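You operate a simulated robot arm through the tools that you are given. There is no shell and no other tool.

You are at the controls of a simulated robot arm. One attempt, no reset.

## Task
Put things in order on the carton end of the workbench. At the end: the red starter case from the carton end of the workbench stands where the grey tin stood; the black pinion from the carton end of the workbench stands where the pink box (marked "SEAL KIT") stood; the pink box from the carton end of the workbench stands where the red starter case stood; the grey tin is on the black tray; the red cup brush stands where the black pinion stood; whatever was shut is shut again. Leave all else as you found it, and nothing knocked over.

The check looks at the end state, three seconds after you hand in, the way a careful person would. Anything else that was tipped, shoved, dropped, spilled or broken makes it a failure. Lids that push on must go on centred and level and be pressed home; caps that screw on are set level and turned clockwise until they are tight.

## Robot
A 7-joint arm with a two-finger parallel gripper, fixed in place. Base frame: the origin is at the foot of the arm, x ahead of it, y to its left, z up; the work surface is at about z = 0. Units: cm, rad, N and s.
With the tool pointing down near the work surface it reaches from about 22 to 58 cm from the base axis. Its first joint turns from -1.152 to 1.152 rad. Payload 2.5 kg.
The tool frame sits at the grasp point between the pads (the TCP): z along the fingers, y along the line on which they close. The tips reach 2.3 cm beyond it. Largest opening 9.4 cm; finger width 3.8, thickness 1; the body of the gripper, 5.4 by 9.6 cm, starts 3.9 cm behind the TCP.
Orientation is that of the tool frame in the base frame, as [roll, pitch, yaw] about the fixed x, y, z axes, in that order (R = Rz(yaw) Ry(pitch) Rx(roll)). With the fingers straight down and closing along the base's y, the tool's x points along the base's -x, its y along +y and its z along -z.

## Interface
- The arm moves only by the tool servo_tool. Its argument "steps" is a list of rows, each an object (a shift or turn left out is 0, a gripper value left out holds the last) with "dp": the shift along the base's x, y, z in cm, a list of three; "dr": the turn, a rotation vector about the base's x, y, z in rad, a list of three; "fingers": the gripper command, from -1 (shut) to 1 (fully open), values between in proportion. In form: [{"dp": [dx, dy, dz], "dr": [rx, ry, rz], "fingers": fingers}, ...]. A call has 1 to 20 rows; each row shifts and turns the commanded pose from where the row before left it. A row lasts 0.2 s, in which the tool goes at most 5 cm and 0.15 rad; a call with a longer step from one row to the next is refused whole, and so is a gripper value outside its range. A pose out of reach is approached as far as the arm can. The call stops where the force on the tool passes 40 N (or 10 N more than at its start, if that is more) or the arm is blocked; 0.2 s more then pass. Each finger travels about 10.8 cm/s and halts on what it meets, pressing with about 20 N; the grip force reading is that of the motor and also rises with nothing between the fingers. The clock runs only during rows and for 0.2 s after the last one: add rows that do not move to give the fingers time. The reply holds the time, the measured pose of the TCP, the force on the tool along the base axes, the opening and the grip force, in the units named above and with some noise, with the torque about the TCP (base axes, N m) and any sound that the robot's microphone picked up.
- Cameras (640 x 400 px; columns grow to the right, rows downward): "scene" is fixed at [12.66, -43.19, 53.12]; the picture's right is [0.78, -0.63, 0.00], its down [-0.45, -0.56, -0.70] and it looks along [0.44, 0.54, -0.72] (base axes); focal length 242 px, centre (320, 200). "wrist" rides on the gripper at [8.6, 1.6, -7.5] in the tool frame; the picture's right is [-0.18, 0.98, 0.00], its down [-0.58, -0.11, -0.81] and it looks along [-0.79, -0.15, 0.59] (tool axes); focal length 243 px, centre (320, 200).
- capture(camera): a new picture of that camera. The clock stands still meanwhile.
- locate(camera, pixels): there is no depth. For up to 12 entries [column, row, z] of the newest picture of that camera ("zoom" is the newest enlarged one), the place [x, y] in the base frame at which the ray of that pixel passes the height z, good to about 0.3 cm, but the place of the scene camera against the robot may be out by one fixed shift of up to 1.8 cm in any direction. The clock stands still meanwhile.
- inspect(camera, box): a new picture of the part [left, top, right, bottom] of that camera's present view, enlarged. The clock stands still meanwhile.
- hand_in(): hands the job in; it is judged then, once.

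Open the gripper and draw the arm clear of the work before you hand the job in, unless the task says otherwise.

The tools are called after "Emit:" as name(argument=value, ...) on one line, values as JSON. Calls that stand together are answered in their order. servo_tool: Moves the arm, as the interface text tells. Its arguments: {"type":"object","properties":{"steps":{"type":"array"}},"required":["steps"]} The other tools are called the same way: capture (camera) takes a picture; locate (camera, pixels) gives the place at which the rays of pixels pass given heights; inspect (camera, box) takes an enlarged picture of a part of a camera's view; hand_in () hands the job in.

At the start:

```text
time: 0.0
position: [44.21, 6.74, 27.61]
ee_rot: [-3.141, 0.0, -3.141]
wrist_force: [0.6, 0.1, -0.6]
ft_torque: [0.01, 0.04, 0.01]
gripper_width: 9.41
finger_force: 0.1
```

scene: 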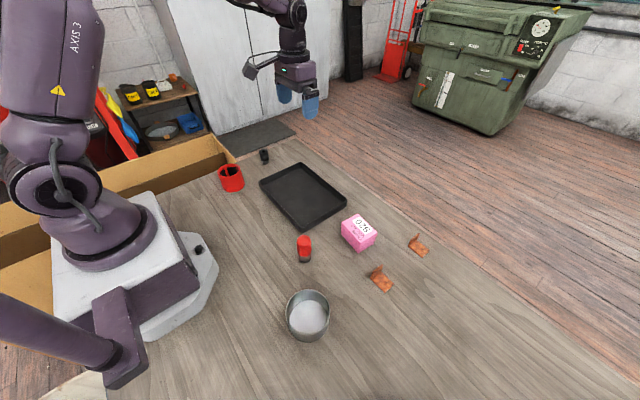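
wrist: 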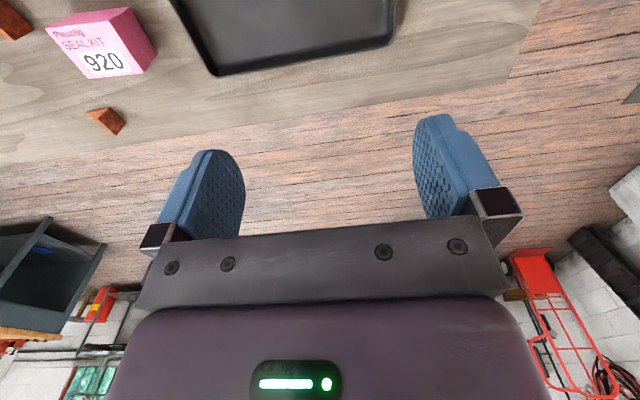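

The scene picture shows a red open cylinder at (231,178), a small black part at (264,156), a black tray at (302,195), a red/black object at (304,248), a pink box at (358,232), a grey tin at (308,315), and two orange bits at (379,279) and (417,245). I enlarge these areas to tell them apart.

Emit:
inspect(camera="scene", box=[200, 130, 360, 230])

Emit:
inspect(camera="scene", box=[270, 200, 450, 350])

Emit:
inspect(camera="scene", box=[0, 60, 240, 260])

```text
4.00 times, centred on (280, 180) of scene
```

zoom: 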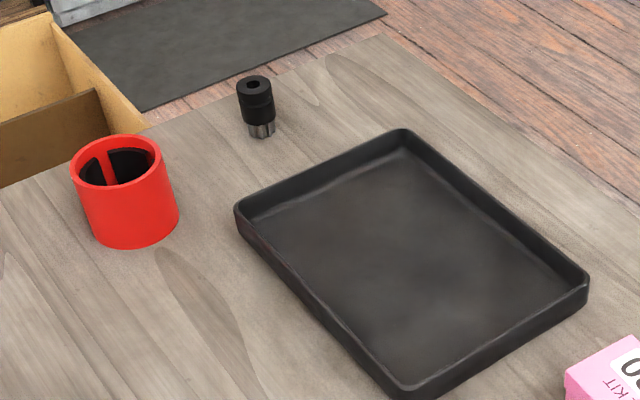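

```text
2.67 times, centred on (360, 275) of scene
```

zoom: 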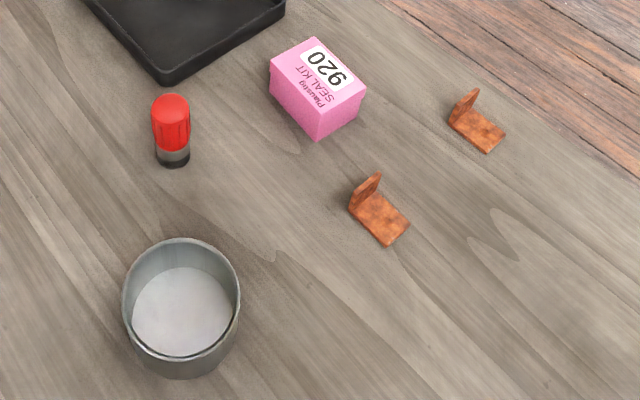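

```text
2.00 times, centred on (120, 160) of scene
```

zoom: 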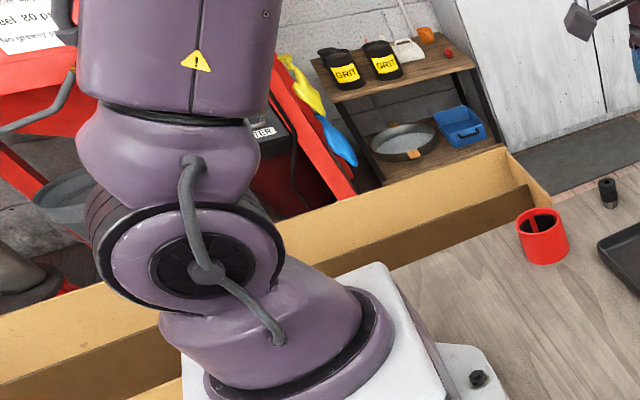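

The newest enlarged view is of the shelf, so I use the plain scene pixels for now: tin rim/base, pink box corners, red brush, starter case, pinion and tray corners.

Emit:
locate(camera="scene", pixels=[[308, 338, 0], [308, 311, 8], [304, 260, 0], [304, 238, 6], [264, 163, 0], [264, 150, 5], [232, 188, 0], [230, 171, 6], [359, 248, 0], [358, 222, 5], [302, 195, 1], [305, 228, 0]])

Emit:
locate(camera="scene", pixels=[[260, 186, 1], [300, 163, 1], [346, 202, 1], [305, 226, 1], [260, 182, 2], [300, 162, 2], [347, 199, 2], [304, 226, 2], [380, 285, 0], [418, 250, 0], [236, 160, 0], [300, 138, 0]])

```text
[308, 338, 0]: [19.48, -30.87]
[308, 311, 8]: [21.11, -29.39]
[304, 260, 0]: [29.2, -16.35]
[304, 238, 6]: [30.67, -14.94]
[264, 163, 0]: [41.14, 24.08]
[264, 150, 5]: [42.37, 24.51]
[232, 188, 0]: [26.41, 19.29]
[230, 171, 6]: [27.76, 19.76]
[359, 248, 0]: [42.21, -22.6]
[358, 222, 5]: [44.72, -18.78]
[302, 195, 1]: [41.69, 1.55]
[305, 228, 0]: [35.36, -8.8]
```

```text
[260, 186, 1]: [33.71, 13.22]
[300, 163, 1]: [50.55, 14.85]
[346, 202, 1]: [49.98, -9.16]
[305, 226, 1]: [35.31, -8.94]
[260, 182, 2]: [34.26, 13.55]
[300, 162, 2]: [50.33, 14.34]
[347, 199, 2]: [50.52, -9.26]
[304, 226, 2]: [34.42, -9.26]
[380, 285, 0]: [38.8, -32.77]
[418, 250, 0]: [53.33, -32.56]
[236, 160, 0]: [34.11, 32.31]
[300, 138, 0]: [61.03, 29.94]
```

Rough scene estimates: tin ≈ (22,-29), brush ≈ (30,-15), pink box ≈ (44,-19), case ≈ (27.5,19.7), pinion ≈ (42,24), tray x 34–50, y -9–14. I draw the arm back and keep it high, so the wrist camera can see the bench and give more exact positions.

Emit:
servo_tool(steps=[{"dp": [-3.5, -1.2, 0.5]}, {"dp": [-3.5, -1.2, 0.5]}, {"dp": [-3.5, -1.2, 0.5]}, {"dp": [-3.5, -1.2, 0.5]}, {"dp": [-3.2, -1.2, 0.5]}, {"dp": [-2.0, -0.7, 0]}, {"dp": [0, 0, 0]}])

Emit:
capture(camera="wrist")

```text
time: 1.6
position: [24.99, 0.02, 30.15]
ee_rot: [3.141, 0.001, 3.14]
wrist_force: [-0.3, -0.3, -0.6]
ft_torque: [0.0, 0.03, 0.01]
gripper_width: 9.41
finger_force: 0.1
```

```text
taken
```

wrist: 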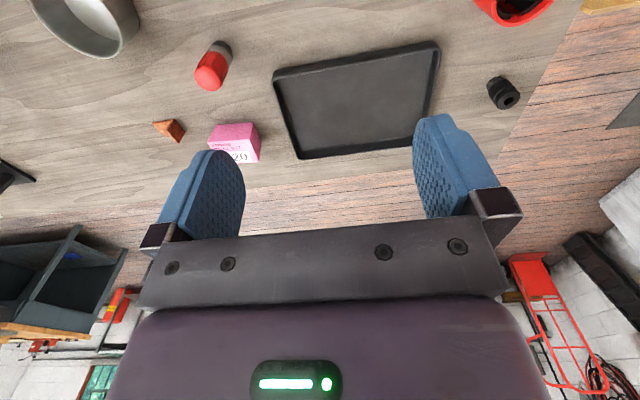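

The wrist now sees all the items: brush (213,65), pink box (235,142), tray (355,100), pinion (503,93), case partly at (515,8), tin partly at (90,20). I enlarge to read points exactly.

Emit:
inspect(camera="wrist", box=[140, 0, 300, 100])

Emit:
inspect(camera="wrist", box=[420, 0, 580, 100])

```text
4.00 times, centred on (220, 50) of wrist
```

zoom: 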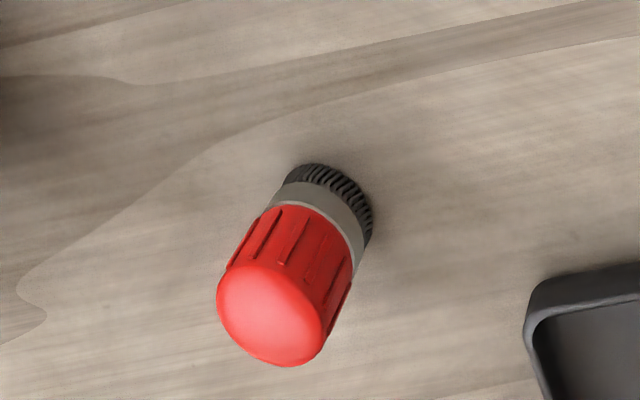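

```text
4.00 times, centred on (500, 50) of wrist
```

zoom: 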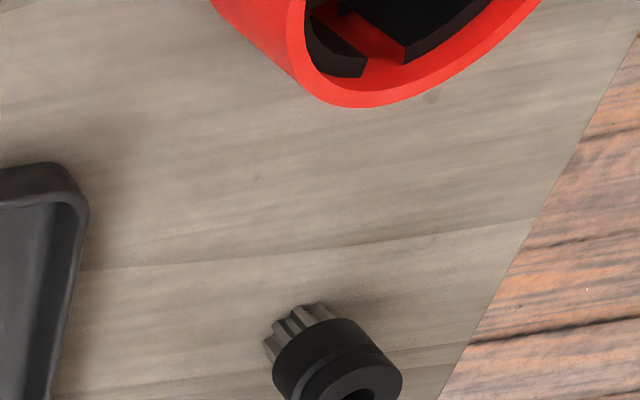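

I convert base and top centres: brush base ≈(221,52), top ≈(207,79); pinion base ≈(495,83), top ≈(508,98); pink box corners and tray corners too.

Emit:
locate(camera="wrist", pixels=[[221, 52, 0], [207, 78, 6], [207, 78, 7], [207, 78, 5], [495, 83, 0], [508, 98, 4], [508, 98, 5], [508, 98, 6], [273, 69, 1.5], [440, 41, 1.5], [423, 142, 1.5], [297, 159, 1.5]])

Emit:
inspect(camera="wrist", box=[140, 80, 300, 180])

Emit:
inspect(camera="wrist", box=[440, 50, 560, 125])

```text
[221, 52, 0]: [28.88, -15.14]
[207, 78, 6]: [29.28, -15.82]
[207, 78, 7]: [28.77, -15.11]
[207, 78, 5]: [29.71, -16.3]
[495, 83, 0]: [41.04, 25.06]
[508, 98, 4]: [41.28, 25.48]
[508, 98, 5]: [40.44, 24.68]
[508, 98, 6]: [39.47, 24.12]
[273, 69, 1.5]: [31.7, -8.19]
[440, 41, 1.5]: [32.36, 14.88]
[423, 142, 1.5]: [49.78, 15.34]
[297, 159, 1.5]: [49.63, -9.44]
```

```text
4.00 times, centred on (220, 130) of wrist
```

zoom: 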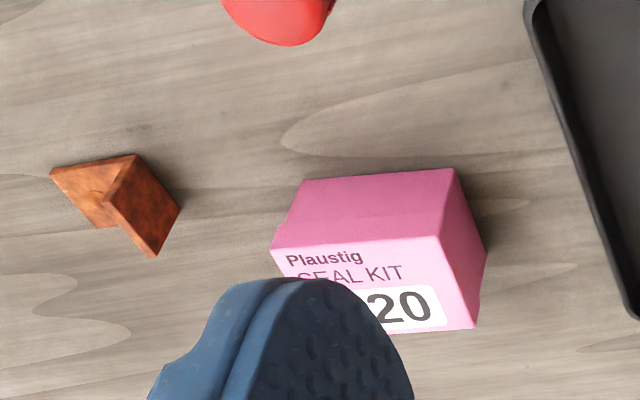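

```text
5.33 times, centred on (500, 88) of wrist
```

zoom: 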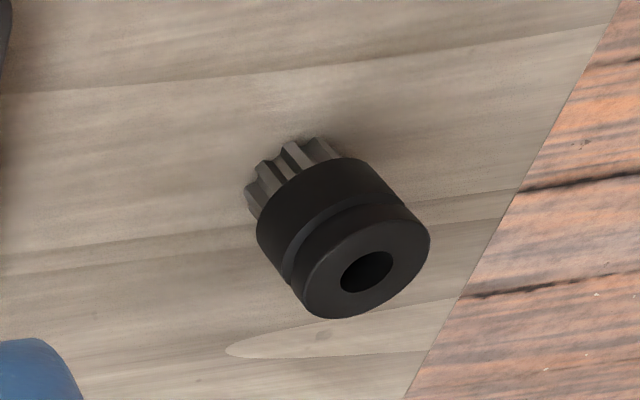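

The scene camera reads about +1.4 cm in x against the wrist camera, so I rely on the wrist. I now swing toward the tin, turning the hand by -0.9 rad so that the wrist camera looks at it from above.

Emit:
servo_tool(steps=[{"dp": [-1.1, -4.2, -1.3], "dr": [0, 0, -0.15]}, {"dp": [-1.1, -4.2, -1.3], "dr": [0, 0, -0.15]}, {"dp": [-1.1, -4.2, -1.3], "dr": [0, 0, -0.15]}, {"dp": [-2.6, -2.8, -1.3], "dr": [0, 0, -0.15]}, {"dp": [-2.6, -2.8, -1.3], "dr": [0, 0, -0.15]}, {"dp": [-2.6, -2.8, -1.3], "dr": [0, 0, -0.15]}, {"dp": [0, 0, 0]}])

Emit:
capture(camera="wrist")

```text
time: 3.2
position: [13.84, -21.01, 22.4]
ee_rot: [3.141, 0.001, 2.241]
wrist_force: [0.8, 1.0, -0.1]
ft_torque: [0.02, -0.01, 0.0]
gripper_width: 9.41
finger_force: 0.2
```

```text
taken
```

wrist: 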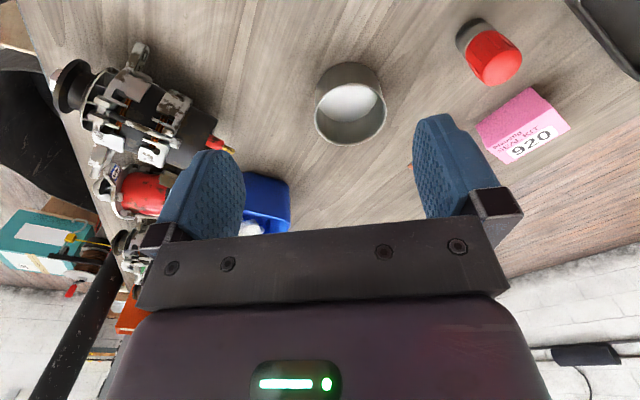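

The tin is at (350,103), and past it at the other end of the bench are motor assemblies and a blue bin at (120-290, 50-240) that must not be touched. I enlarge the tin.

Emit:
inspect(camera="wrist", box=[60, 30, 300, 180])

Emit:
inspect(camera="wrist", box=[270, 50, 430, 150])

```text
2.67 times, centred on (180, 105) of wrist
```

zoom: 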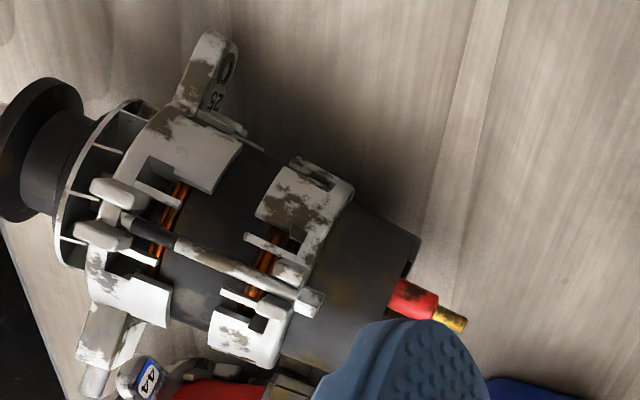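

```text
4.00 times, centred on (350, 100) of wrist
```

zoom: 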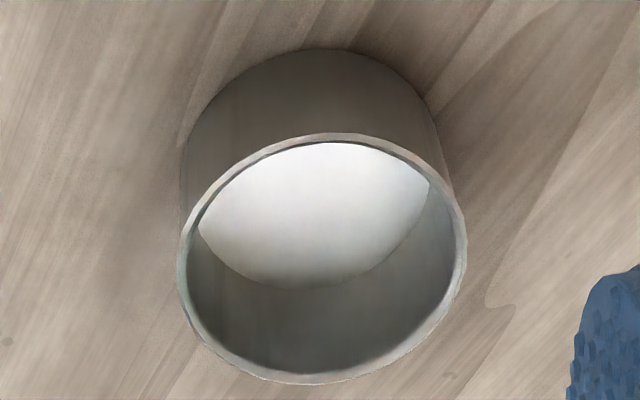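

I locate the rim points of the tin (left (180,258), right (467,240), top (322,133), bottom (312,383) in the zoom) at trial heights, and the near base edge (318,48) on the bench.

Emit:
locate(camera="zoom", pixels=[[180, 258, 5], [467, 240, 5], [322, 133, 5], [312, 383, 5], [180, 258, 6.5], [467, 240, 6.5], [322, 133, 6.5], [312, 383, 6.5], [318, 48, 0], [183, 150, 0], [438, 120, 0], [320, 290, 1]])

```text
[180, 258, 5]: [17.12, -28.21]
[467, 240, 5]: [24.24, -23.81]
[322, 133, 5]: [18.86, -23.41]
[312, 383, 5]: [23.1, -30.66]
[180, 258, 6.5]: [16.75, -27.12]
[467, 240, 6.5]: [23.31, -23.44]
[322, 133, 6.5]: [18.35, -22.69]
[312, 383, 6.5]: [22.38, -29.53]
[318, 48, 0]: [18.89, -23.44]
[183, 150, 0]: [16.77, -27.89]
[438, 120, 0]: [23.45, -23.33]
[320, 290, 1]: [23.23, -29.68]
```

The tin is about 5 cm high, 8.35 cm wide, centred near (20.95,-27.0), and looks empty. I move above it, staying at 14 cm, and look again to centre exactly.

Emit:
servo_tool(steps=[{"dp": [2.37, -2.0, -2.8], "fingers": 1}, {"dp": [2.37, -2.0, -2.8]}, {"dp": [2.37, -2.0, -2.8]}, {"dp": [0, 0, 0]}, {"dp": [0, 0, 0]}])

Emit:
inspect(camera="wrist", box=[200, 0, 480, 175])

```text
time: 4.4
position: [20.95, -27.04, 13.89]
ee_rot: [-3.141, -0.001, 2.24]
wrist_force: [0.2, 0.2, 0.1]
ft_torque: [-0.03, 0.02, 0.05]
gripper_width: 9.41
finger_force: 0.1
```

```text
2.29 times, centred on (340, 88) of wrist
```

zoom: 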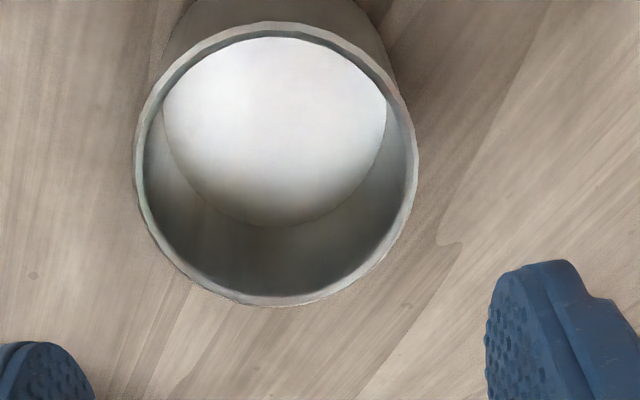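

Rim outline in the zoom: left (134,160), right (418,168), top (278,21), bottom (270,306). I locate them at heights near 5 cm.

Emit:
locate(camera="zoom", pixels=[[134, 160, 5], [418, 168, 5], [278, 21, 5], [270, 306, 5], [276, 160, 5], [134, 160, 5.5], [418, 168, 5.5], [278, 21, 5.5], [270, 306, 5.5], [276, 160, 4.5]])

```text
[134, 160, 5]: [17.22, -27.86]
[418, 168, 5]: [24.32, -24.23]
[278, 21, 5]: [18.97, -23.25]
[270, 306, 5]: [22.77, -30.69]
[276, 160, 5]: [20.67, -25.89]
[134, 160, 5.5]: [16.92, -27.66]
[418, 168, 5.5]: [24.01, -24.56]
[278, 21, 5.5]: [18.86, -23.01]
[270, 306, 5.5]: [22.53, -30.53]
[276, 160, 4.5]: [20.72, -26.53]
```

By projecting the tool axis into the picture (expected zoom column 273.6 vs rim centre 276), the hand is centred on the tin to about 0.1 cm. I descend to just above the rim and check before straddling it.

Emit:
servo_tool(steps=[{"dp": [0, 0, -2.2]}, {"dp": [0, 0, -2.2]}, {"dp": [0, 0, -1.7]}, {"dp": [0, 0, 0]}])

Emit:
capture(camera="wrist")

Emit:
capture(camera="scene")

```text
time: 5.4
position: [20.94, -26.93, 7.75]
ee_rot: [3.141, 0.001, 2.242]
wrist_force: [0.0, -0.8, -0.2]
ft_torque: [-0.02, -0.04, -0.01]
gripper_width: 9.38
finger_force: 0.2
```

```text
taken
```

wrist: 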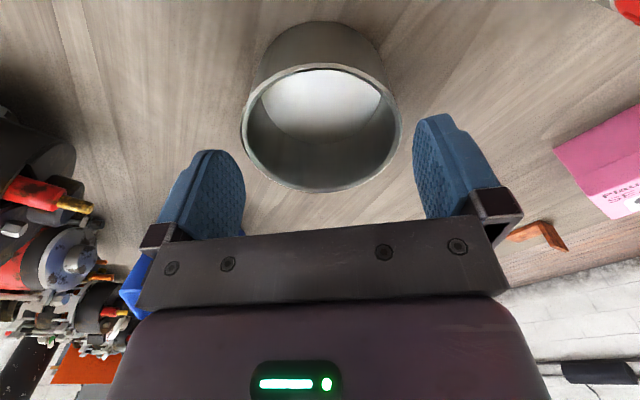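

```text
taken
```

scene: 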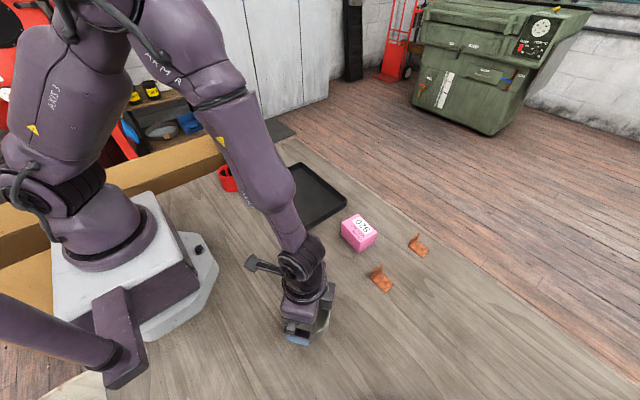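

The rim's columns 241–402 (mid 321.5) and rows 63–192 match the predicted centred circle (319.6; 62–189). I go down slowly around the tin to TCP z≈3.0.

Emit:
servo_tool(steps=[{"dp": [-0.03, -0.05, -1.0]}, {"dp": [0, 0, -1.0]}, {"dp": [0, 0, -1.0]}, {"dp": [0, 0, -1.0]}, {"dp": [0, 0, -0.7]}, {"dp": [0, 0, 0]}])

Emit:
capture(camera="wrist")

```text
time: 6.8
position: [20.95, -26.96, 3.0]
ee_rot: [3.142, 0.0, 2.24]
wrist_force: [0.0, -0.1, 0.1]
ft_torque: [0.01, 0.0, 0.0]
gripper_width: 9.38
finger_force: 0.1
```

```text
taken
```

wrist: 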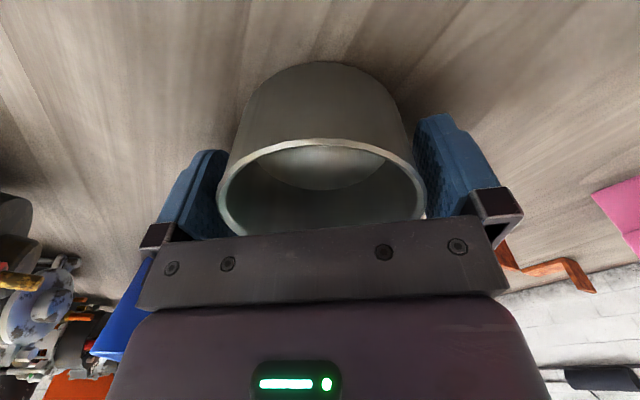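

Both fingers straddle the tin with no contact force. I close the grip and give it time.

Emit:
servo_tool(steps=[{"fingers": -1}, {"fingers": -1}, {"fingers": -1}])

```text
time: 7.6
position: [20.83, -27.1, 3.16]
ee_rot: [-3.141, 0.0, 2.242]
wrist_force: [0.3, 0.5, -0.5]
ft_torque: [0.01, 0.01, -0.03]
gripper_width: 8.42
finger_force: 19.6
```

Gripped at 8.42 cm. I lift straight up 12 cm slowly and check the tin hangs level.

Emit:
servo_tool(steps=[{"dp": [0, 0, 0.7]}, {"dp": [0, 0, 1.5]}, {"dp": [0, 0, 2]}, {"dp": [0, 0, 2]}, {"dp": [0, 0, 2]}, {"dp": [0, 0, 2]}, {"dp": [0, 0, 1.5]}, {"dp": [0, 0, 0]}])

Emit:
capture(camera="wrist")

Emit:
capture(camera="scene")

```text
time: 9.4
position: [20.84, -27.02, 14.81]
ee_rot: [3.141, -0.001, 2.24]
wrist_force: [0.9, -0.8, -0.5]
ft_torque: [0.04, 0.02, 0.0]
gripper_width: 8.42
finger_force: 20.0
```

```text
taken
```

wrist: 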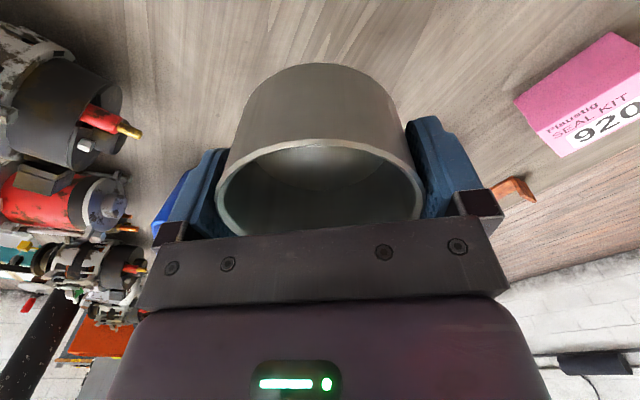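

```text
taken
```

scene: 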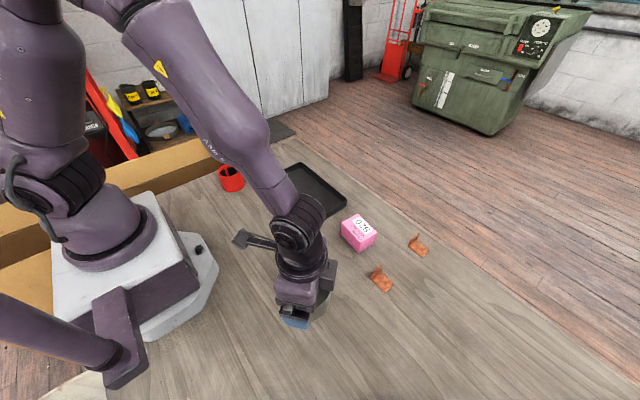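

The tin is held level (rim ellipse symmetric at (320,190)). I carry it gently over to above the tray centre (41,3), turning the hand back.

Emit:
servo_tool(steps=[{"dp": [0.8, 1.2, 0], "dr": [0, 0, 0.04]}, {"dp": [1.4, 2.1, 0], "dr": [0, 0, 0.07]}, {"dp": [1.75, 2.6, 0], "dr": [0, 0, 0.075]}, {"dp": [1.75, 2.6, 0], "dr": [0, 0, 0.075]}, {"dp": [1.75, 2.6, 0], "dr": [0, 0, 0.075]}, {"dp": [1.75, 2.6, 0], "dr": [0, 0, 0.075]}, {"dp": [1.75, 2.6, 0], "dr": [0, 0, 0.075]}, {"dp": [1.75, 2.6, 0], "dr": [0, 0, 0.075]}, {"dp": [1.75, 2.6, 0], "dr": [0, 0, 0.075]}, {"dp": [1.75, 2.6, 0], "dr": [0, 0, 0.075]}, {"dp": [1.75, 2.6, 0], "dr": [0, 0, 0.075]}, {"dp": [1.3, 2.1, 0], "dr": [0, 0, 0.075]}, {"dp": [0.9, 1.2, 0], "dr": [0, 0, 0.04]}, {"dp": [0, 0, 0]}])

Emit:
capture(camera="wrist")

Emit:
capture(camera="scene")

```text
time: 12.4
position: [40.99, 2.96, 14.79]
ee_rot: [-3.141, 0.0, -3.139]
wrist_force: [-0.1, -0.5, -0.6]
ft_torque: [0.01, 0.02, 0.02]
gripper_width: 8.41
finger_force: 19.9
```

```text
taken
```

wrist: 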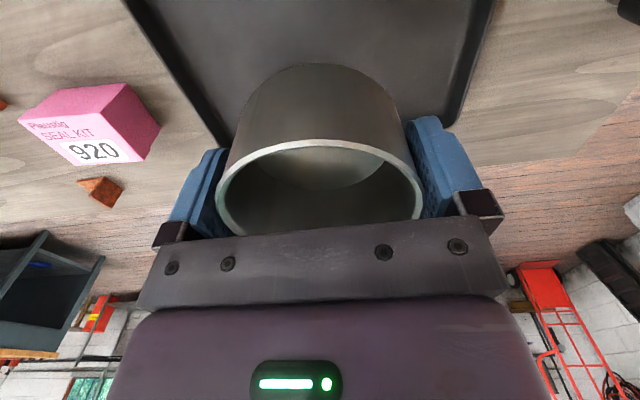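

```text
taken
```

scene: 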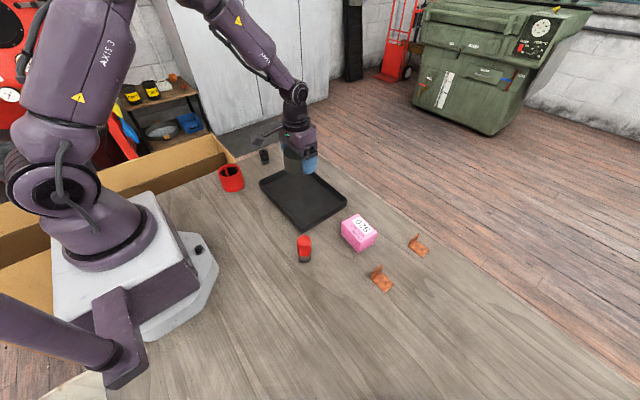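

The tin hangs over the tray's middle. I lower to just above the tray floor, then will feel for contact.

Emit:
servo_tool(steps=[{"dp": [0, 0, -1]}, {"dp": [0, 0, -2]}, {"dp": [0, 0, -2]}, {"dp": [0, 0, -2]}, {"dp": [0, 0, -1.8]}, {"dp": [0, 0, -1]}, {"dp": [0, 0, -0.5]}, {"dp": [0, 0, 0]}])

Emit:
capture(camera="scene")

```text
time: 14.2
position: [41.09, 2.95, 4.42]
ee_rot: [3.141, 0.0, 3.141]
wrist_force: [-0.5, -0.7, -1.6]
ft_torque: [-0.02, -0.02, -0.01]
gripper_width: 8.4
finger_force: 20.2
```

```text
taken
```

scene: 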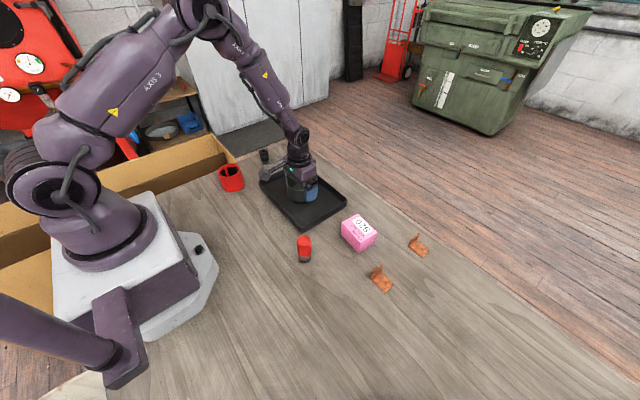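

No contact yet at z 4.42. I lower in small 0.2 cm steps and watch the vertical force.

Emit:
servo_tool(steps=[{"dp": [0, 0, -0.2]}, {"dp": [0, 0, -0.2]}, {"dp": [0, 0, -0.2]}, {"dp": [0, 0, 0]}])

```text
time: 15.2
position: [41.09, 2.93, 3.92]
ee_rot: [-3.141, 0.001, -3.141]
wrist_force: [-0.9, -0.4, -0.3]
ft_torque: [-0.05, 0.0, 0.02]
gripper_width: 8.42
finger_force: 20.2
```

Emit:
servo_tool(steps=[{"dp": [0, 0, -0.15]}, {"dp": [0, 0, -0.15]}, {"dp": [0, 0, 0]}])

```text
time: 16.0
position: [41.12, 2.95, 3.62]
ee_rot: [3.141, -0.001, 3.141]
wrist_force: [0.6, 0.2, -1.3]
ft_torque: [0.02, 0.0, 0.03]
gripper_width: 8.41
finger_force: 20.3
```

Still only noise in the force at z 3.62; I continue down in small steps.

Emit:
servo_tool(steps=[{"dp": [0, 0, -0.12]}, {"dp": [0, 0, -0.12]}, {"dp": [0, 0, 0]}])

```text
time: 16.8
position: [41.0, 2.99, 3.41]
ee_rot: [-3.14, 0.001, -3.141]
wrist_force: [-4.9, -1.0, 15.3]
ft_torque: [0.05, 0.12, 0.09]
gripper_width: 8.41
finger_force: 20.3
```

Contact: Fz jumped to 15 N at z 3.41, so the tin rests on the tray floor. I ease off a hair and open the fingers.

Emit:
servo_tool(steps=[{"dp": [0, 0, 0.08]}, {"fingers": 1}, {"fingers": 1}, {"fingers": 1}])

Emit:
capture(camera="wrist")

```text
time: 17.8
position: [41.04, 3.06, 3.51]
ee_rot: [3.141, 0.001, 3.141]
wrist_force: [-0.3, -0.4, 1.1]
ft_torque: [0.03, 0.0, 0.01]
gripper_width: 9.41
finger_force: 0.0
```

```text
taken
```

wrist: 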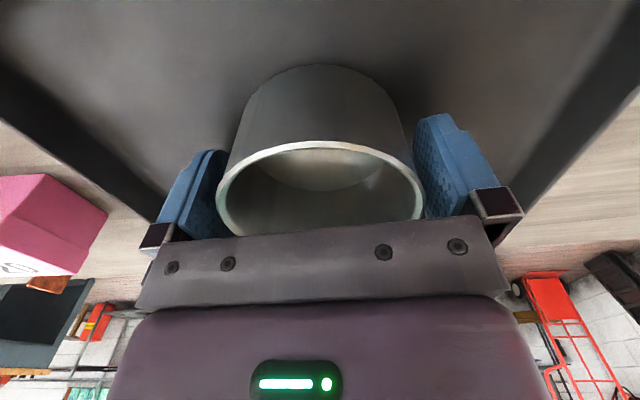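

The fingers are open and the tin stands level on the tray. I retreat straight up and then swing to view the red starter case.

Emit:
servo_tool(steps=[{"dp": [0, 0, 1.0]}, {"dp": [0, 0, 2.0]}, {"dp": [0, 0, 3.5]}, {"dp": [0, 0, 4]}, {"dp": [0, 0, 4]}, {"dp": [0, 0, 4]}, {"dp": [-3.2, 1.5, 0], "dr": [0, 0, 0.1]}, {"dp": [-3.2, 1.5, 0], "dr": [0, 0, 0.1]}, {"dp": [-3.2, 1.5, 0], "dr": [0, 0, 0.1]}, {"dp": [-3.2, 1.5, 0], "dr": [0, 0, 0.1]}, {"dp": [-3.2, 1.5, 0], "dr": [0, 0, 0.1]}, {"dp": [-3.2, 1.5, 0], "dr": [0, 0, 0.1]}, {"dp": [-3.2, 1.6, 0], "dr": [0, 0, 0.04]}, {"dp": [0, 0, 0]}])

Emit:
capture(camera="wrist")

Emit:
capture(camera="scene")

```text
time: 20.8
position: [18.62, 13.42, 21.96]
ee_rot: [3.141, 0.001, -2.499]
wrist_force: [-0.3, -0.7, 0.7]
ft_torque: [0.02, 0.0, -0.02]
gripper_width: 9.38
finger_force: 0.1
```

```text
taken
```

wrist: 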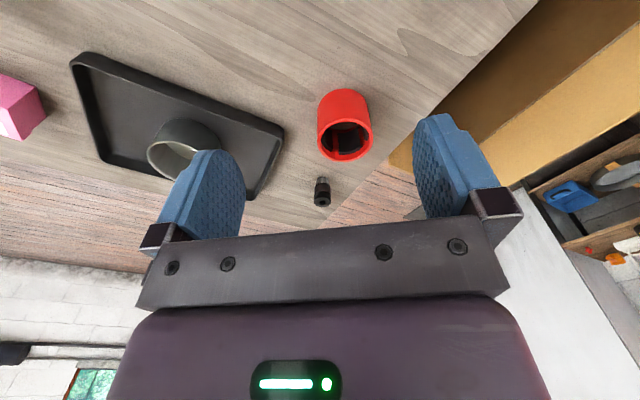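

```text
taken
```

scene: 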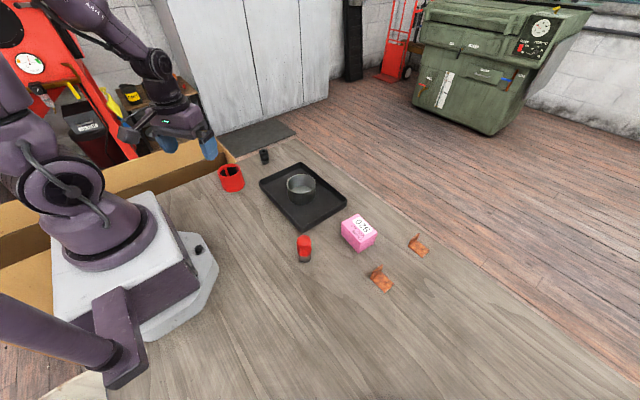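

The tin stands upright in the tray at (301,188) of the scene. Now the case is at (345,125) in the wrist view; I enlarge it, and also the pinion just past it.

Emit:
inspect(camera="wrist", box=[280, 70, 440, 170])

```text
4.00 times, centred on (360, 120) of wrist
```

zoom: 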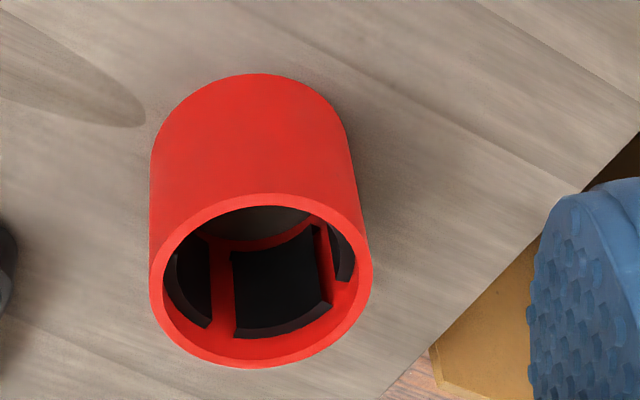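

The case is an open tube with magnets inside. I locate rim points left (150,290), right (373,272), top (262,194), bottom (250,368) at several heights, and the near base edge (255,73).

Emit:
locate(camera="zoom", pixels=[[150, 290, 6], [373, 272, 6], [262, 194, 6], [250, 368, 6], [262, 194, 5], [250, 368, 5], [262, 194, 7], [250, 368, 7], [255, 73, 0], [152, 165, 0], [352, 140, 0]])

```text
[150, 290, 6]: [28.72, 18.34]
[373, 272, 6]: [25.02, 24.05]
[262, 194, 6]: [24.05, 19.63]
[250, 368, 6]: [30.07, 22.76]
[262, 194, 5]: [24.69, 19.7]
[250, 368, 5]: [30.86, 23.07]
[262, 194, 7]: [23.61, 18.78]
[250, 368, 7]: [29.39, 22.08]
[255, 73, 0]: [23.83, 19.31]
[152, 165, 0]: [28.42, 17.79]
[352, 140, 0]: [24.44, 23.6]
```

The case is about 6.4 cm high and 6.8 cm wide, centred near (26.85,20.9). I move above it at 15 cm and check again.

Emit:
servo_tool(steps=[{"dp": [2.05, 1.87, -1.74]}, {"dp": [2.05, 1.87, -1.74]}, {"dp": [2.05, 1.87, -1.74]}, {"dp": [2.05, 1.87, -1.74]}, {"dp": [0, 0, 0]}])

Emit:
inspect(camera="wrist", box=[200, 0, 480, 175])

```text
time: 22.0
position: [26.81, 20.93, 14.87]
ee_rot: [-3.141, 0.001, -2.501]
wrist_force: [-0.5, -0.7, 0.7]
ft_torque: [-0.03, 0.0, 0.02]
gripper_width: 9.41
finger_force: 0.0
```

```text
2.29 times, centred on (340, 88) of wrist
```

zoom: 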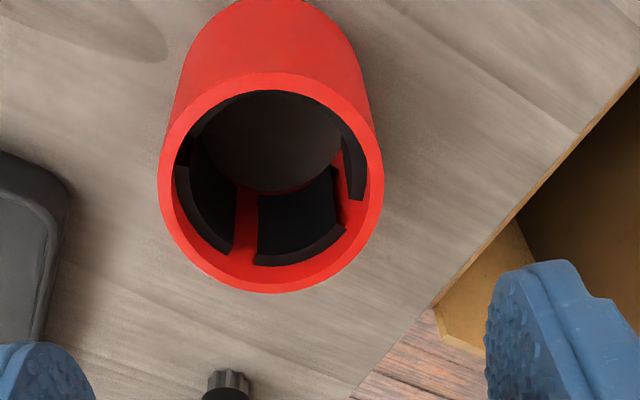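

The rim centre is ~0.2 cm ahead of and 0.15 cm to the side of the tool axis, so I correct by (+0.25, 0) and descend in stages to z≈3.6 around the case.

Emit:
servo_tool(steps=[{"dp": [0.25, 0, -2.0]}, {"dp": [0, 0, -2.0]}, {"dp": [0, 0, -1.5]}, {"dp": [0, 0, -1.0]}, {"dp": [0, 0, -1.0]}, {"dp": [0, 0, -1.0]}, {"dp": [0, 0, -1.0]}, {"dp": [0, 0, -1.0]}, {"dp": [0, 0, -0.7]}, {"dp": [0, 0, 0]}])

Emit:
capture(camera="wrist")

```text
time: 24.2
position: [27.09, 21.05, 3.77]
ee_rot: [-3.142, 0.0, -2.502]
wrist_force: [-0.8, -0.7, 0.3]
ft_torque: [0.0, 0.01, -0.01]
gripper_width: 9.44
finger_force: 0.2
```

```text
taken
```

wrist: 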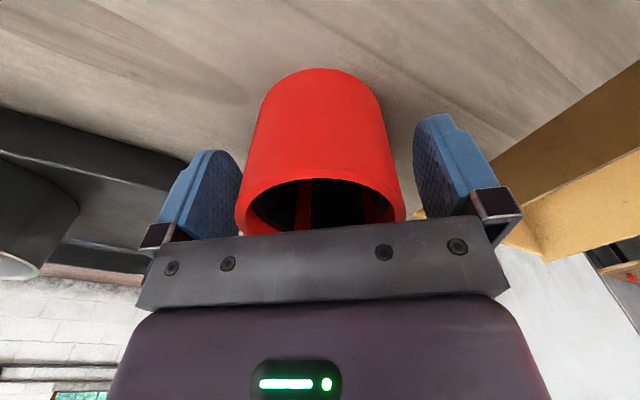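

The case stands between the fingers (columns 235–405, mid 320) without contact. I close the grip.

Emit:
servo_tool(steps=[{"fingers": -1}, {"fingers": -1}, {"fingers": -1}])

```text
time: 25.0
position: [27.16, 21.03, 3.86]
ee_rot: [3.141, 0.0, -2.501]
wrist_force: [0.8, 1.8, -0.7]
ft_torque: [-0.09, -0.08, 0.03]
gripper_width: 6.72
finger_force: 20.1
```

Gripped at 6.72 cm. I lift the case straight up and check the hold.

Emit:
servo_tool(steps=[{"dp": [0, 0, 0.7]}, {"dp": [0, 0, 1.5]}, {"dp": [0, 0, 2]}, {"dp": [0, 0, 2]}, {"dp": [0, 0, 2]}, {"dp": [0, 0, 2]}, {"dp": [0, 0, 2]}, {"dp": [0, 0, 0]}])

Emit:
capture(camera="wrist")

```text
time: 26.8
position: [27.21, 21.14, 15.92]
ee_rot: [-3.141, 0.0, -2.502]
wrist_force: [0.2, -0.4, -6.2]
ft_torque: [-0.01, -0.02, -0.01]
gripper_width: 6.69
finger_force: 20.0
```

```text
taken
```

wrist: 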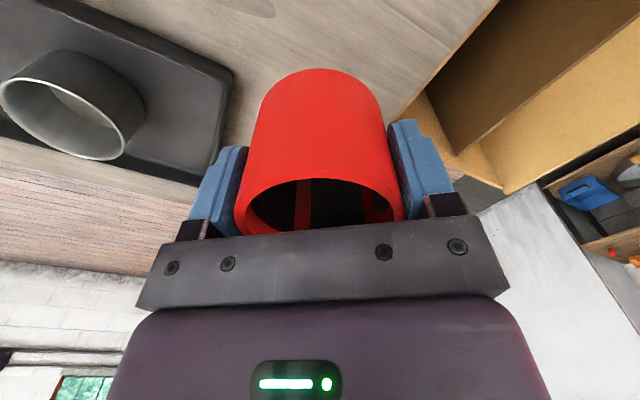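

The case weighs about 6 N and hangs level. I carry it smoothly across to above the tin's old spot (20.9,-27.0), turning the hand by -1.54 rad on the way.

Emit:
servo_tool(steps=[{"dp": [-0.16, -1.2, 0], "dr": [0, 0, -0.0385]}, {"dp": [-0.28, -2.16, 0], "dr": [0, 0, -0.069]}, {"dp": [-0.39, -2.99, 0], "dr": [0, 0, -0.0956]}, {"dp": [-0.39, -2.99, 0], "dr": [0, 0, -0.0956]}, {"dp": [-0.39, -2.99, 0], "dr": [0, 0, -0.0956]}, {"dp": [-0.39, -2.99, 0], "dr": [0, 0, -0.0956]}, {"dp": [-0.39, -2.99, 0], "dr": [0, 0, -0.0956]}, {"dp": [-0.39, -2.99, 0], "dr": [0, 0, -0.0956]}, {"dp": [-0.39, -2.99, 0], "dr": [0, 0, -0.0956]}, {"dp": [-0.39, -2.99, 0], "dr": [0, 0, -0.0956]}, {"dp": [-0.39, -2.99, 0], "dr": [0, 0, -0.0956]}, {"dp": [-0.39, -2.99, 0], "dr": [0, 0, -0.0956]}, {"dp": [-0.39, -2.99, 0], "dr": [0, 0, -0.0956]}, {"dp": [-0.39, -2.99, 0], "dr": [0, 0, -0.0956]}, {"dp": [-0.39, -2.99, 0], "dr": [0, 0, -0.0956]}, {"dp": [-0.39, -2.99, 0], "dr": [0, 0, -0.0956]}, {"dp": [-0.25, -1.92, 0], "dr": [0, 0, -0.06]}, {"dp": [-0.13, -0.96, 0], "dr": [0, 0, -0.03]}, {"dp": [0, 0, 0]}])

Emit:
capture(camera="wrist")

Emit:
capture(camera="scene")

```text
time: 30.8
position: [20.86, -27.03, 15.85]
ee_rot: [-3.141, 0.001, 2.243]
wrist_force: [-0.4, -0.4, -7.6]
ft_torque: [0.0, 0.01, -0.04]
gripper_width: 6.68
finger_force: 19.8
```

```text
taken
```

wrist: 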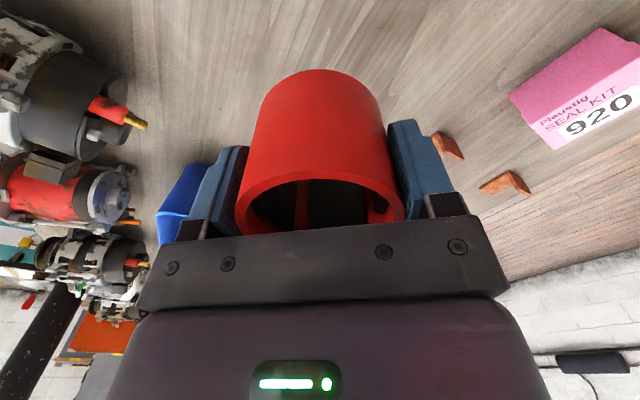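

```text
taken
```

scene: 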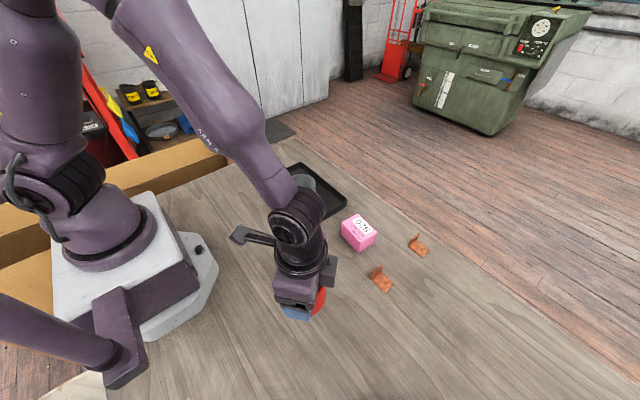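

The case hangs exactly over the tin's old spot. I lower it to about 0.4 cm above the bench.

Emit:
servo_tool(steps=[{"dp": [0, 0, -1]}, {"dp": [0, 0, -2]}, {"dp": [0, 0, -2]}, {"dp": [0, 0, -2]}, {"dp": [0, 0, -2]}, {"dp": [0, 0, -1.5]}, {"dp": [0, 0, -0.8]}, {"dp": [0, 0, -0.3]}, {"dp": [0, 0, 0]}])

```text
time: 32.8
position: [20.9, -27.13, 4.28]
ee_rot: [3.141, -0.001, 2.245]
wrist_force: [-0.3, 0.7, -6.7]
ft_torque: [-0.02, 0.02, -0.01]
gripper_width: 6.71
finger_force: 20.9
```

Still hanging freely (Fz -6.7 N). I continue down in small steps until the weight is taken by the bench.

Emit:
servo_tool(steps=[{"dp": [0, 0, -0.15]}, {"dp": [0, 0, -0.15]}, {"dp": [0, 0, -0.1]}, {"dp": [0, 0, 0]}])

```text
time: 33.8
position: [20.95, -26.98, 3.99]
ee_rot: [3.141, 0.001, 2.247]
wrist_force: [-0.2, -0.4, -6.3]
ft_torque: [-0.01, -0.02, 0.0]
gripper_width: 6.71
finger_force: 19.8
```

Still -6.3 N; a little lower.

Emit:
servo_tool(steps=[{"dp": [0, 0, -0.1]}, {"dp": [0, 0, -0.08]}, {"dp": [0, 0, 0]}])

```text
time: 34.6
position: [20.81, -26.99, 3.84]
ee_rot: [-3.141, 0.0, 2.246]
wrist_force: [0.0, -1.3, -7.0]
ft_torque: [0.0, -0.01, -0.03]
gripper_width: 6.74
finger_force: 19.5
```

No contact yet at 3.84; I keep stepping down by 0.08 cm.

Emit:
servo_tool(steps=[{"dp": [0, 0, -0.08]}, {"dp": [0, 0, -0.08]}, {"dp": [0, 0, 0]}])

```text
time: 35.4
position: [20.88, -27.04, 3.83]
ee_rot: [3.141, 0.003, 2.245]
wrist_force: [-3.2, 2.7, 18.6]
ft_torque: [0.09, -0.02, 0.27]
gripper_width: 6.71
finger_force: 20.8
```

Contact with the bench: Fz went from -7 to +18.6 N. I ease up slightly and release.

Emit:
servo_tool(steps=[{"dp": [0, 0, 0.07]}, {"fingers": 1}, {"fingers": 1}, {"fingers": 1}])

Emit:
capture(camera="wrist")

```text
time: 36.4
position: [20.79, -27.02, 3.79]
ee_rot: [-3.141, 0.0, 2.246]
wrist_force: [-0.4, 0.5, -0.6]
ft_torque: [0.03, -0.04, 0.0]
gripper_width: 9.37
finger_force: 0.1
```

```text
taken
```

wrist: 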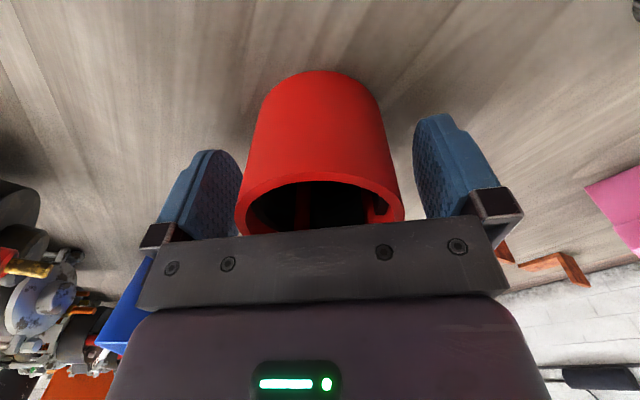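

The case stands free and upright. I lift clear and swing to look at the pink box.

Emit:
servo_tool(steps=[{"dp": [0, 0, 1.0]}, {"dp": [0, 0, 2.0]}, {"dp": [0, 0, 3.5]}, {"dp": [0, 0, 4]}, {"dp": [0, 0, 4]}, {"dp": [0, 0, 3.7]}, {"dp": [1.7, 1.67, 0], "dr": [0, 0, 0.15]}, {"dp": [1.7, 1.67, 0], "dr": [0, 0, 0.15]}, {"dp": [1.7, 1.67, 0], "dr": [0, 0, 0.15]}, {"dp": [1.7, 1.67, 0], "dr": [0, 0, 0.15]}, {"dp": [1.7, 1.67, 0], "dr": [0, 0, 0.15]}, {"dp": [1.7, 1.67, 0], "dr": [0, 0, 0.15]}, {"dp": [0, 0, 0]}])

Emit:
capture(camera="wrist")

Emit:
capture(camera="scene")

```text
time: 39.2
position: [30.98, -16.94, 21.89]
ee_rot: [-3.141, 0.0, -3.136]
wrist_force: [0.1, -0.1, 0.3]
ft_torque: [0.02, 0.02, -0.02]
gripper_width: 9.39
finger_force: 0.0
```

```text
taken
```

wrist: 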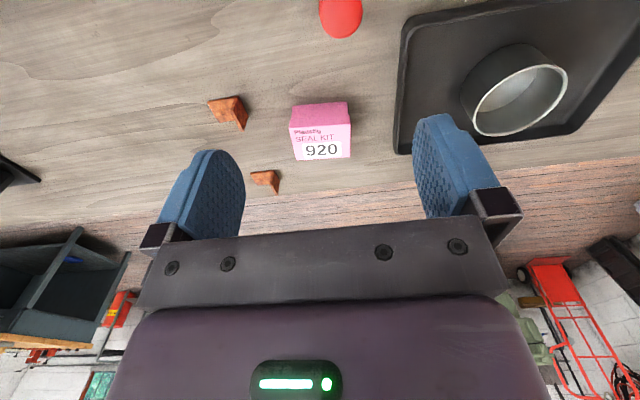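

```text
taken
```

scene: 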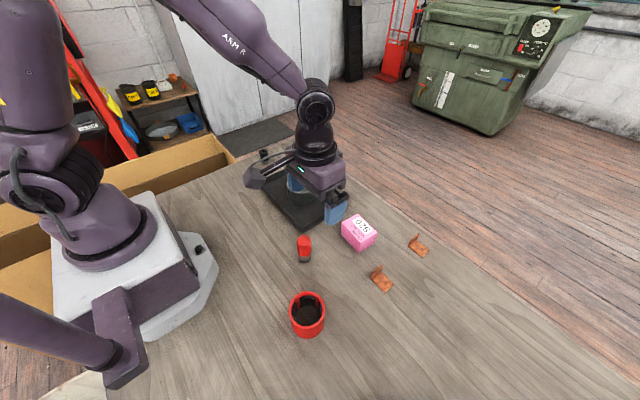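

The case stands at the tin's old spot (308,315). The pink box is at (321,131) in the wrist view; I enlarge it.

Emit:
inspect(camera="wrist", box=[240, 80, 400, 180])

```text
4.00 times, centred on (320, 130) of wrist
```

zoom: 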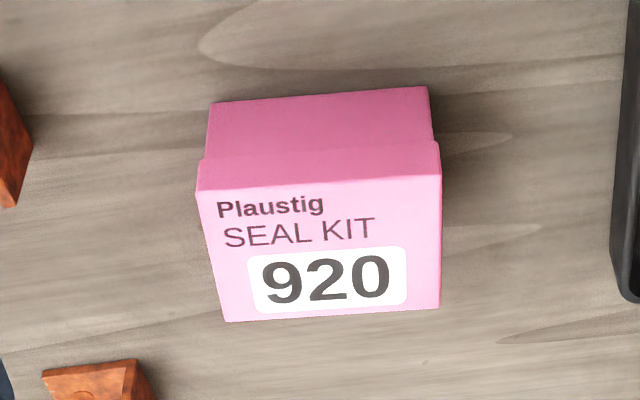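

The box has a separate lid (its lower edge shows at zoom rows 142–160). I locate its base edge, lid edge and top corners at trial heights.

Emit:
locate(camera="zoom", pixels=[[212, 102, 0], [428, 87, 0], [197, 190, 4], [441, 176, 4], [226, 322, 4], [441, 308, 4], [197, 190, 5], [441, 176, 5], [226, 322, 5], [441, 308, 5], [200, 160, 2.5], [438, 142, 2.5]])

```text
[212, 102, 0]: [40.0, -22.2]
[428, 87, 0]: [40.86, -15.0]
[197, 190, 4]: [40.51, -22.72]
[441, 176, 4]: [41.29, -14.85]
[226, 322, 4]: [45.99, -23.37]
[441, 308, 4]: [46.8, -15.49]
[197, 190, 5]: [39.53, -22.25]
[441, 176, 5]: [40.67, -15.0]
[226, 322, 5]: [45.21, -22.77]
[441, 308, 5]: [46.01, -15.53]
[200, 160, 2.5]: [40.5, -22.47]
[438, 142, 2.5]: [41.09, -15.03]
```

The box is about 7.4 x 5.6 x 4.7 cm, lid skirt from z≈3.2 up, centred near (43.1,-18.95) and turned about -0.11 rad. I move above it at 14 cm with the hand turned to match and check again.

Emit:
servo_tool(steps=[{"dp": [3.03, -0.5, -1.97], "dr": [0, 0, -0.029]}, {"dp": [3.03, -0.5, -1.97], "dr": [0, 0, -0.029]}, {"dp": [3.03, -0.5, -1.97], "dr": [0, 0, -0.029]}, {"dp": [3.03, -0.5, -1.97], "dr": [0, 0, -0.029]}, {"dp": [0, 0, 0]}])

Emit:
inspect(camera="wrist", box=[200, 0, 480, 175])

```text
time: 40.4
position: [43.32, -19.03, 13.92]
ee_rot: [3.14, 0.001, 3.028]
wrist_force: [0.1, 0.1, 0.5]
ft_torque: [0.01, 0.02, -0.03]
gripper_width: 9.41
finger_force: 0.1
```

```text
2.29 times, centred on (340, 88) of wrist
```

zoom: 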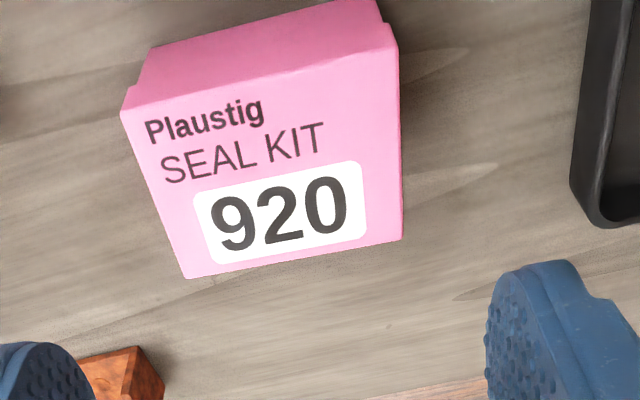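

The measured box top corners give a centre within 0.12 cm of the tool axis and a rotation error of 0.02 rad; I correct these and go down around the box to z≈2.8.

Emit:
servo_tool(steps=[{"dp": [-0.11, 0.01, -2.0], "dr": [0, 0, 0.02]}, {"dp": [0, 0, -2.0]}, {"dp": [0, 0, -1.5]}, {"dp": [0, 0, -1.0]}, {"dp": [0, 0, -1.0]}, {"dp": [0, 0, -1.0]}, {"dp": [0, 0, -1.0]}, {"dp": [0, 0, -1.0]}, {"dp": [0, 0, -0.6]}, {"dp": [0, 0, 0]}])

Emit:
capture(camera="wrist")

```text
time: 42.6
position: [43.01, -18.97, 3.02]
ee_rot: [-3.141, 0.0, 3.05]
wrist_force: [-0.2, -0.4, 1.1]
ft_torque: [-0.01, 0.01, 0.05]
gripper_width: 9.39
finger_force: 0.1
```

```text
taken
```

wrist: 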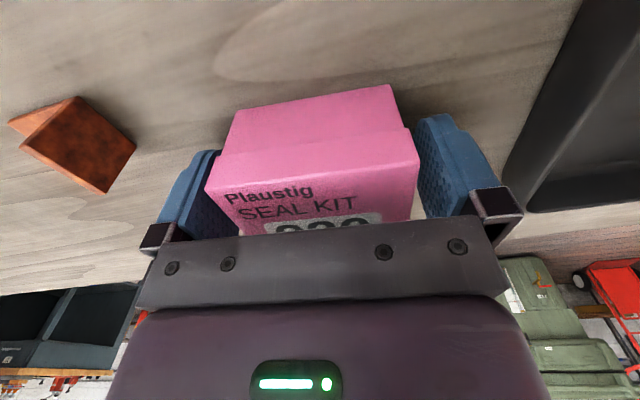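

The box stands between the fingers. I go 0.25 cm lower so the pads reach the box body as far as possible, then close.

Emit:
servo_tool(steps=[{"dp": [0, 0, -0.25]}, {"dp": [0, 0, 0]}, {"fingers": -1}, {"fingers": -1}, {"fingers": -1}])

Emit:
capture(camera="wrist")

```text
time: 43.8
position: [43.06, -19.1, 2.6]
ee_rot: [3.141, 0.001, 3.05]
wrist_force: [-0.2, 0.9, -0.1]
ft_torque: [0.0, 0.01, -0.02]
gripper_width: 7.44
finger_force: 19.7
```

```text
taken
```

wrist: 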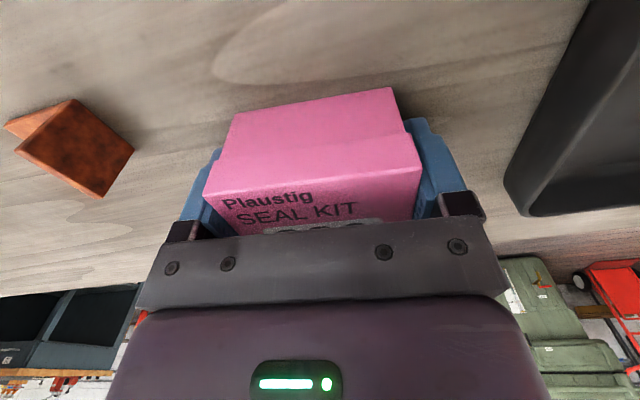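

Gripped at 7.44 cm, which may be the lid's width. I lift only 0.8 cm and look whether the whole box comes along.

Emit:
servo_tool(steps=[{"dp": [0, 0, 0.3]}, {"dp": [0, 0, 0.5]}, {"dp": [0, 0, 0]}, {"dp": [0, 0, 0]}])

Emit:
capture(camera="wrist")

Emit:
inspect(camera="scene", box=[300, 180, 460, 280])

```text
time: 44.8
position: [43.02, -18.96, 3.45]
ee_rot: [-3.14, 0.0, 3.05]
wrist_force: [0.1, -0.4, -0.2]
ft_torque: [0.03, -0.03, 0.0]
gripper_width: 7.44
finger_force: 19.3
```

```text
taken
```

wrist: 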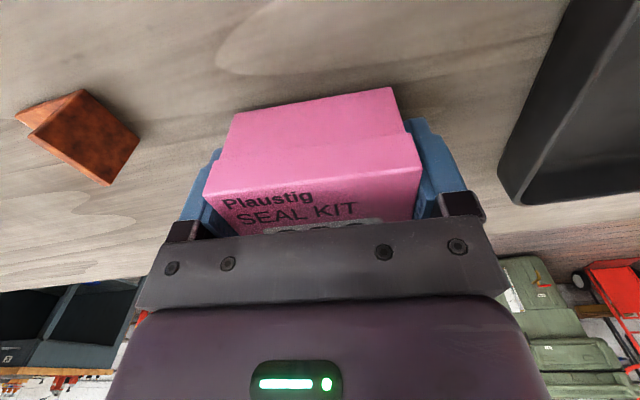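

```text
4.00 times, centred on (380, 230) of scene
```

zoom: 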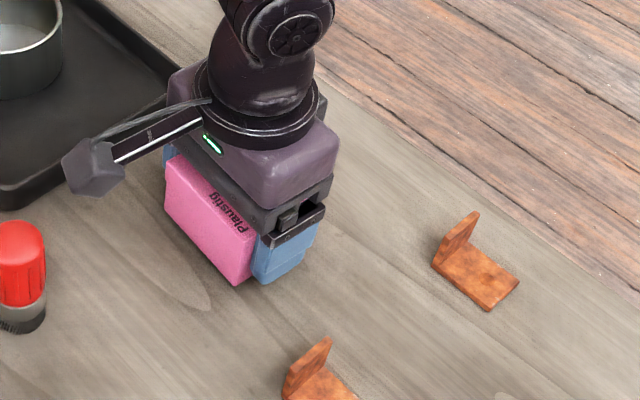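

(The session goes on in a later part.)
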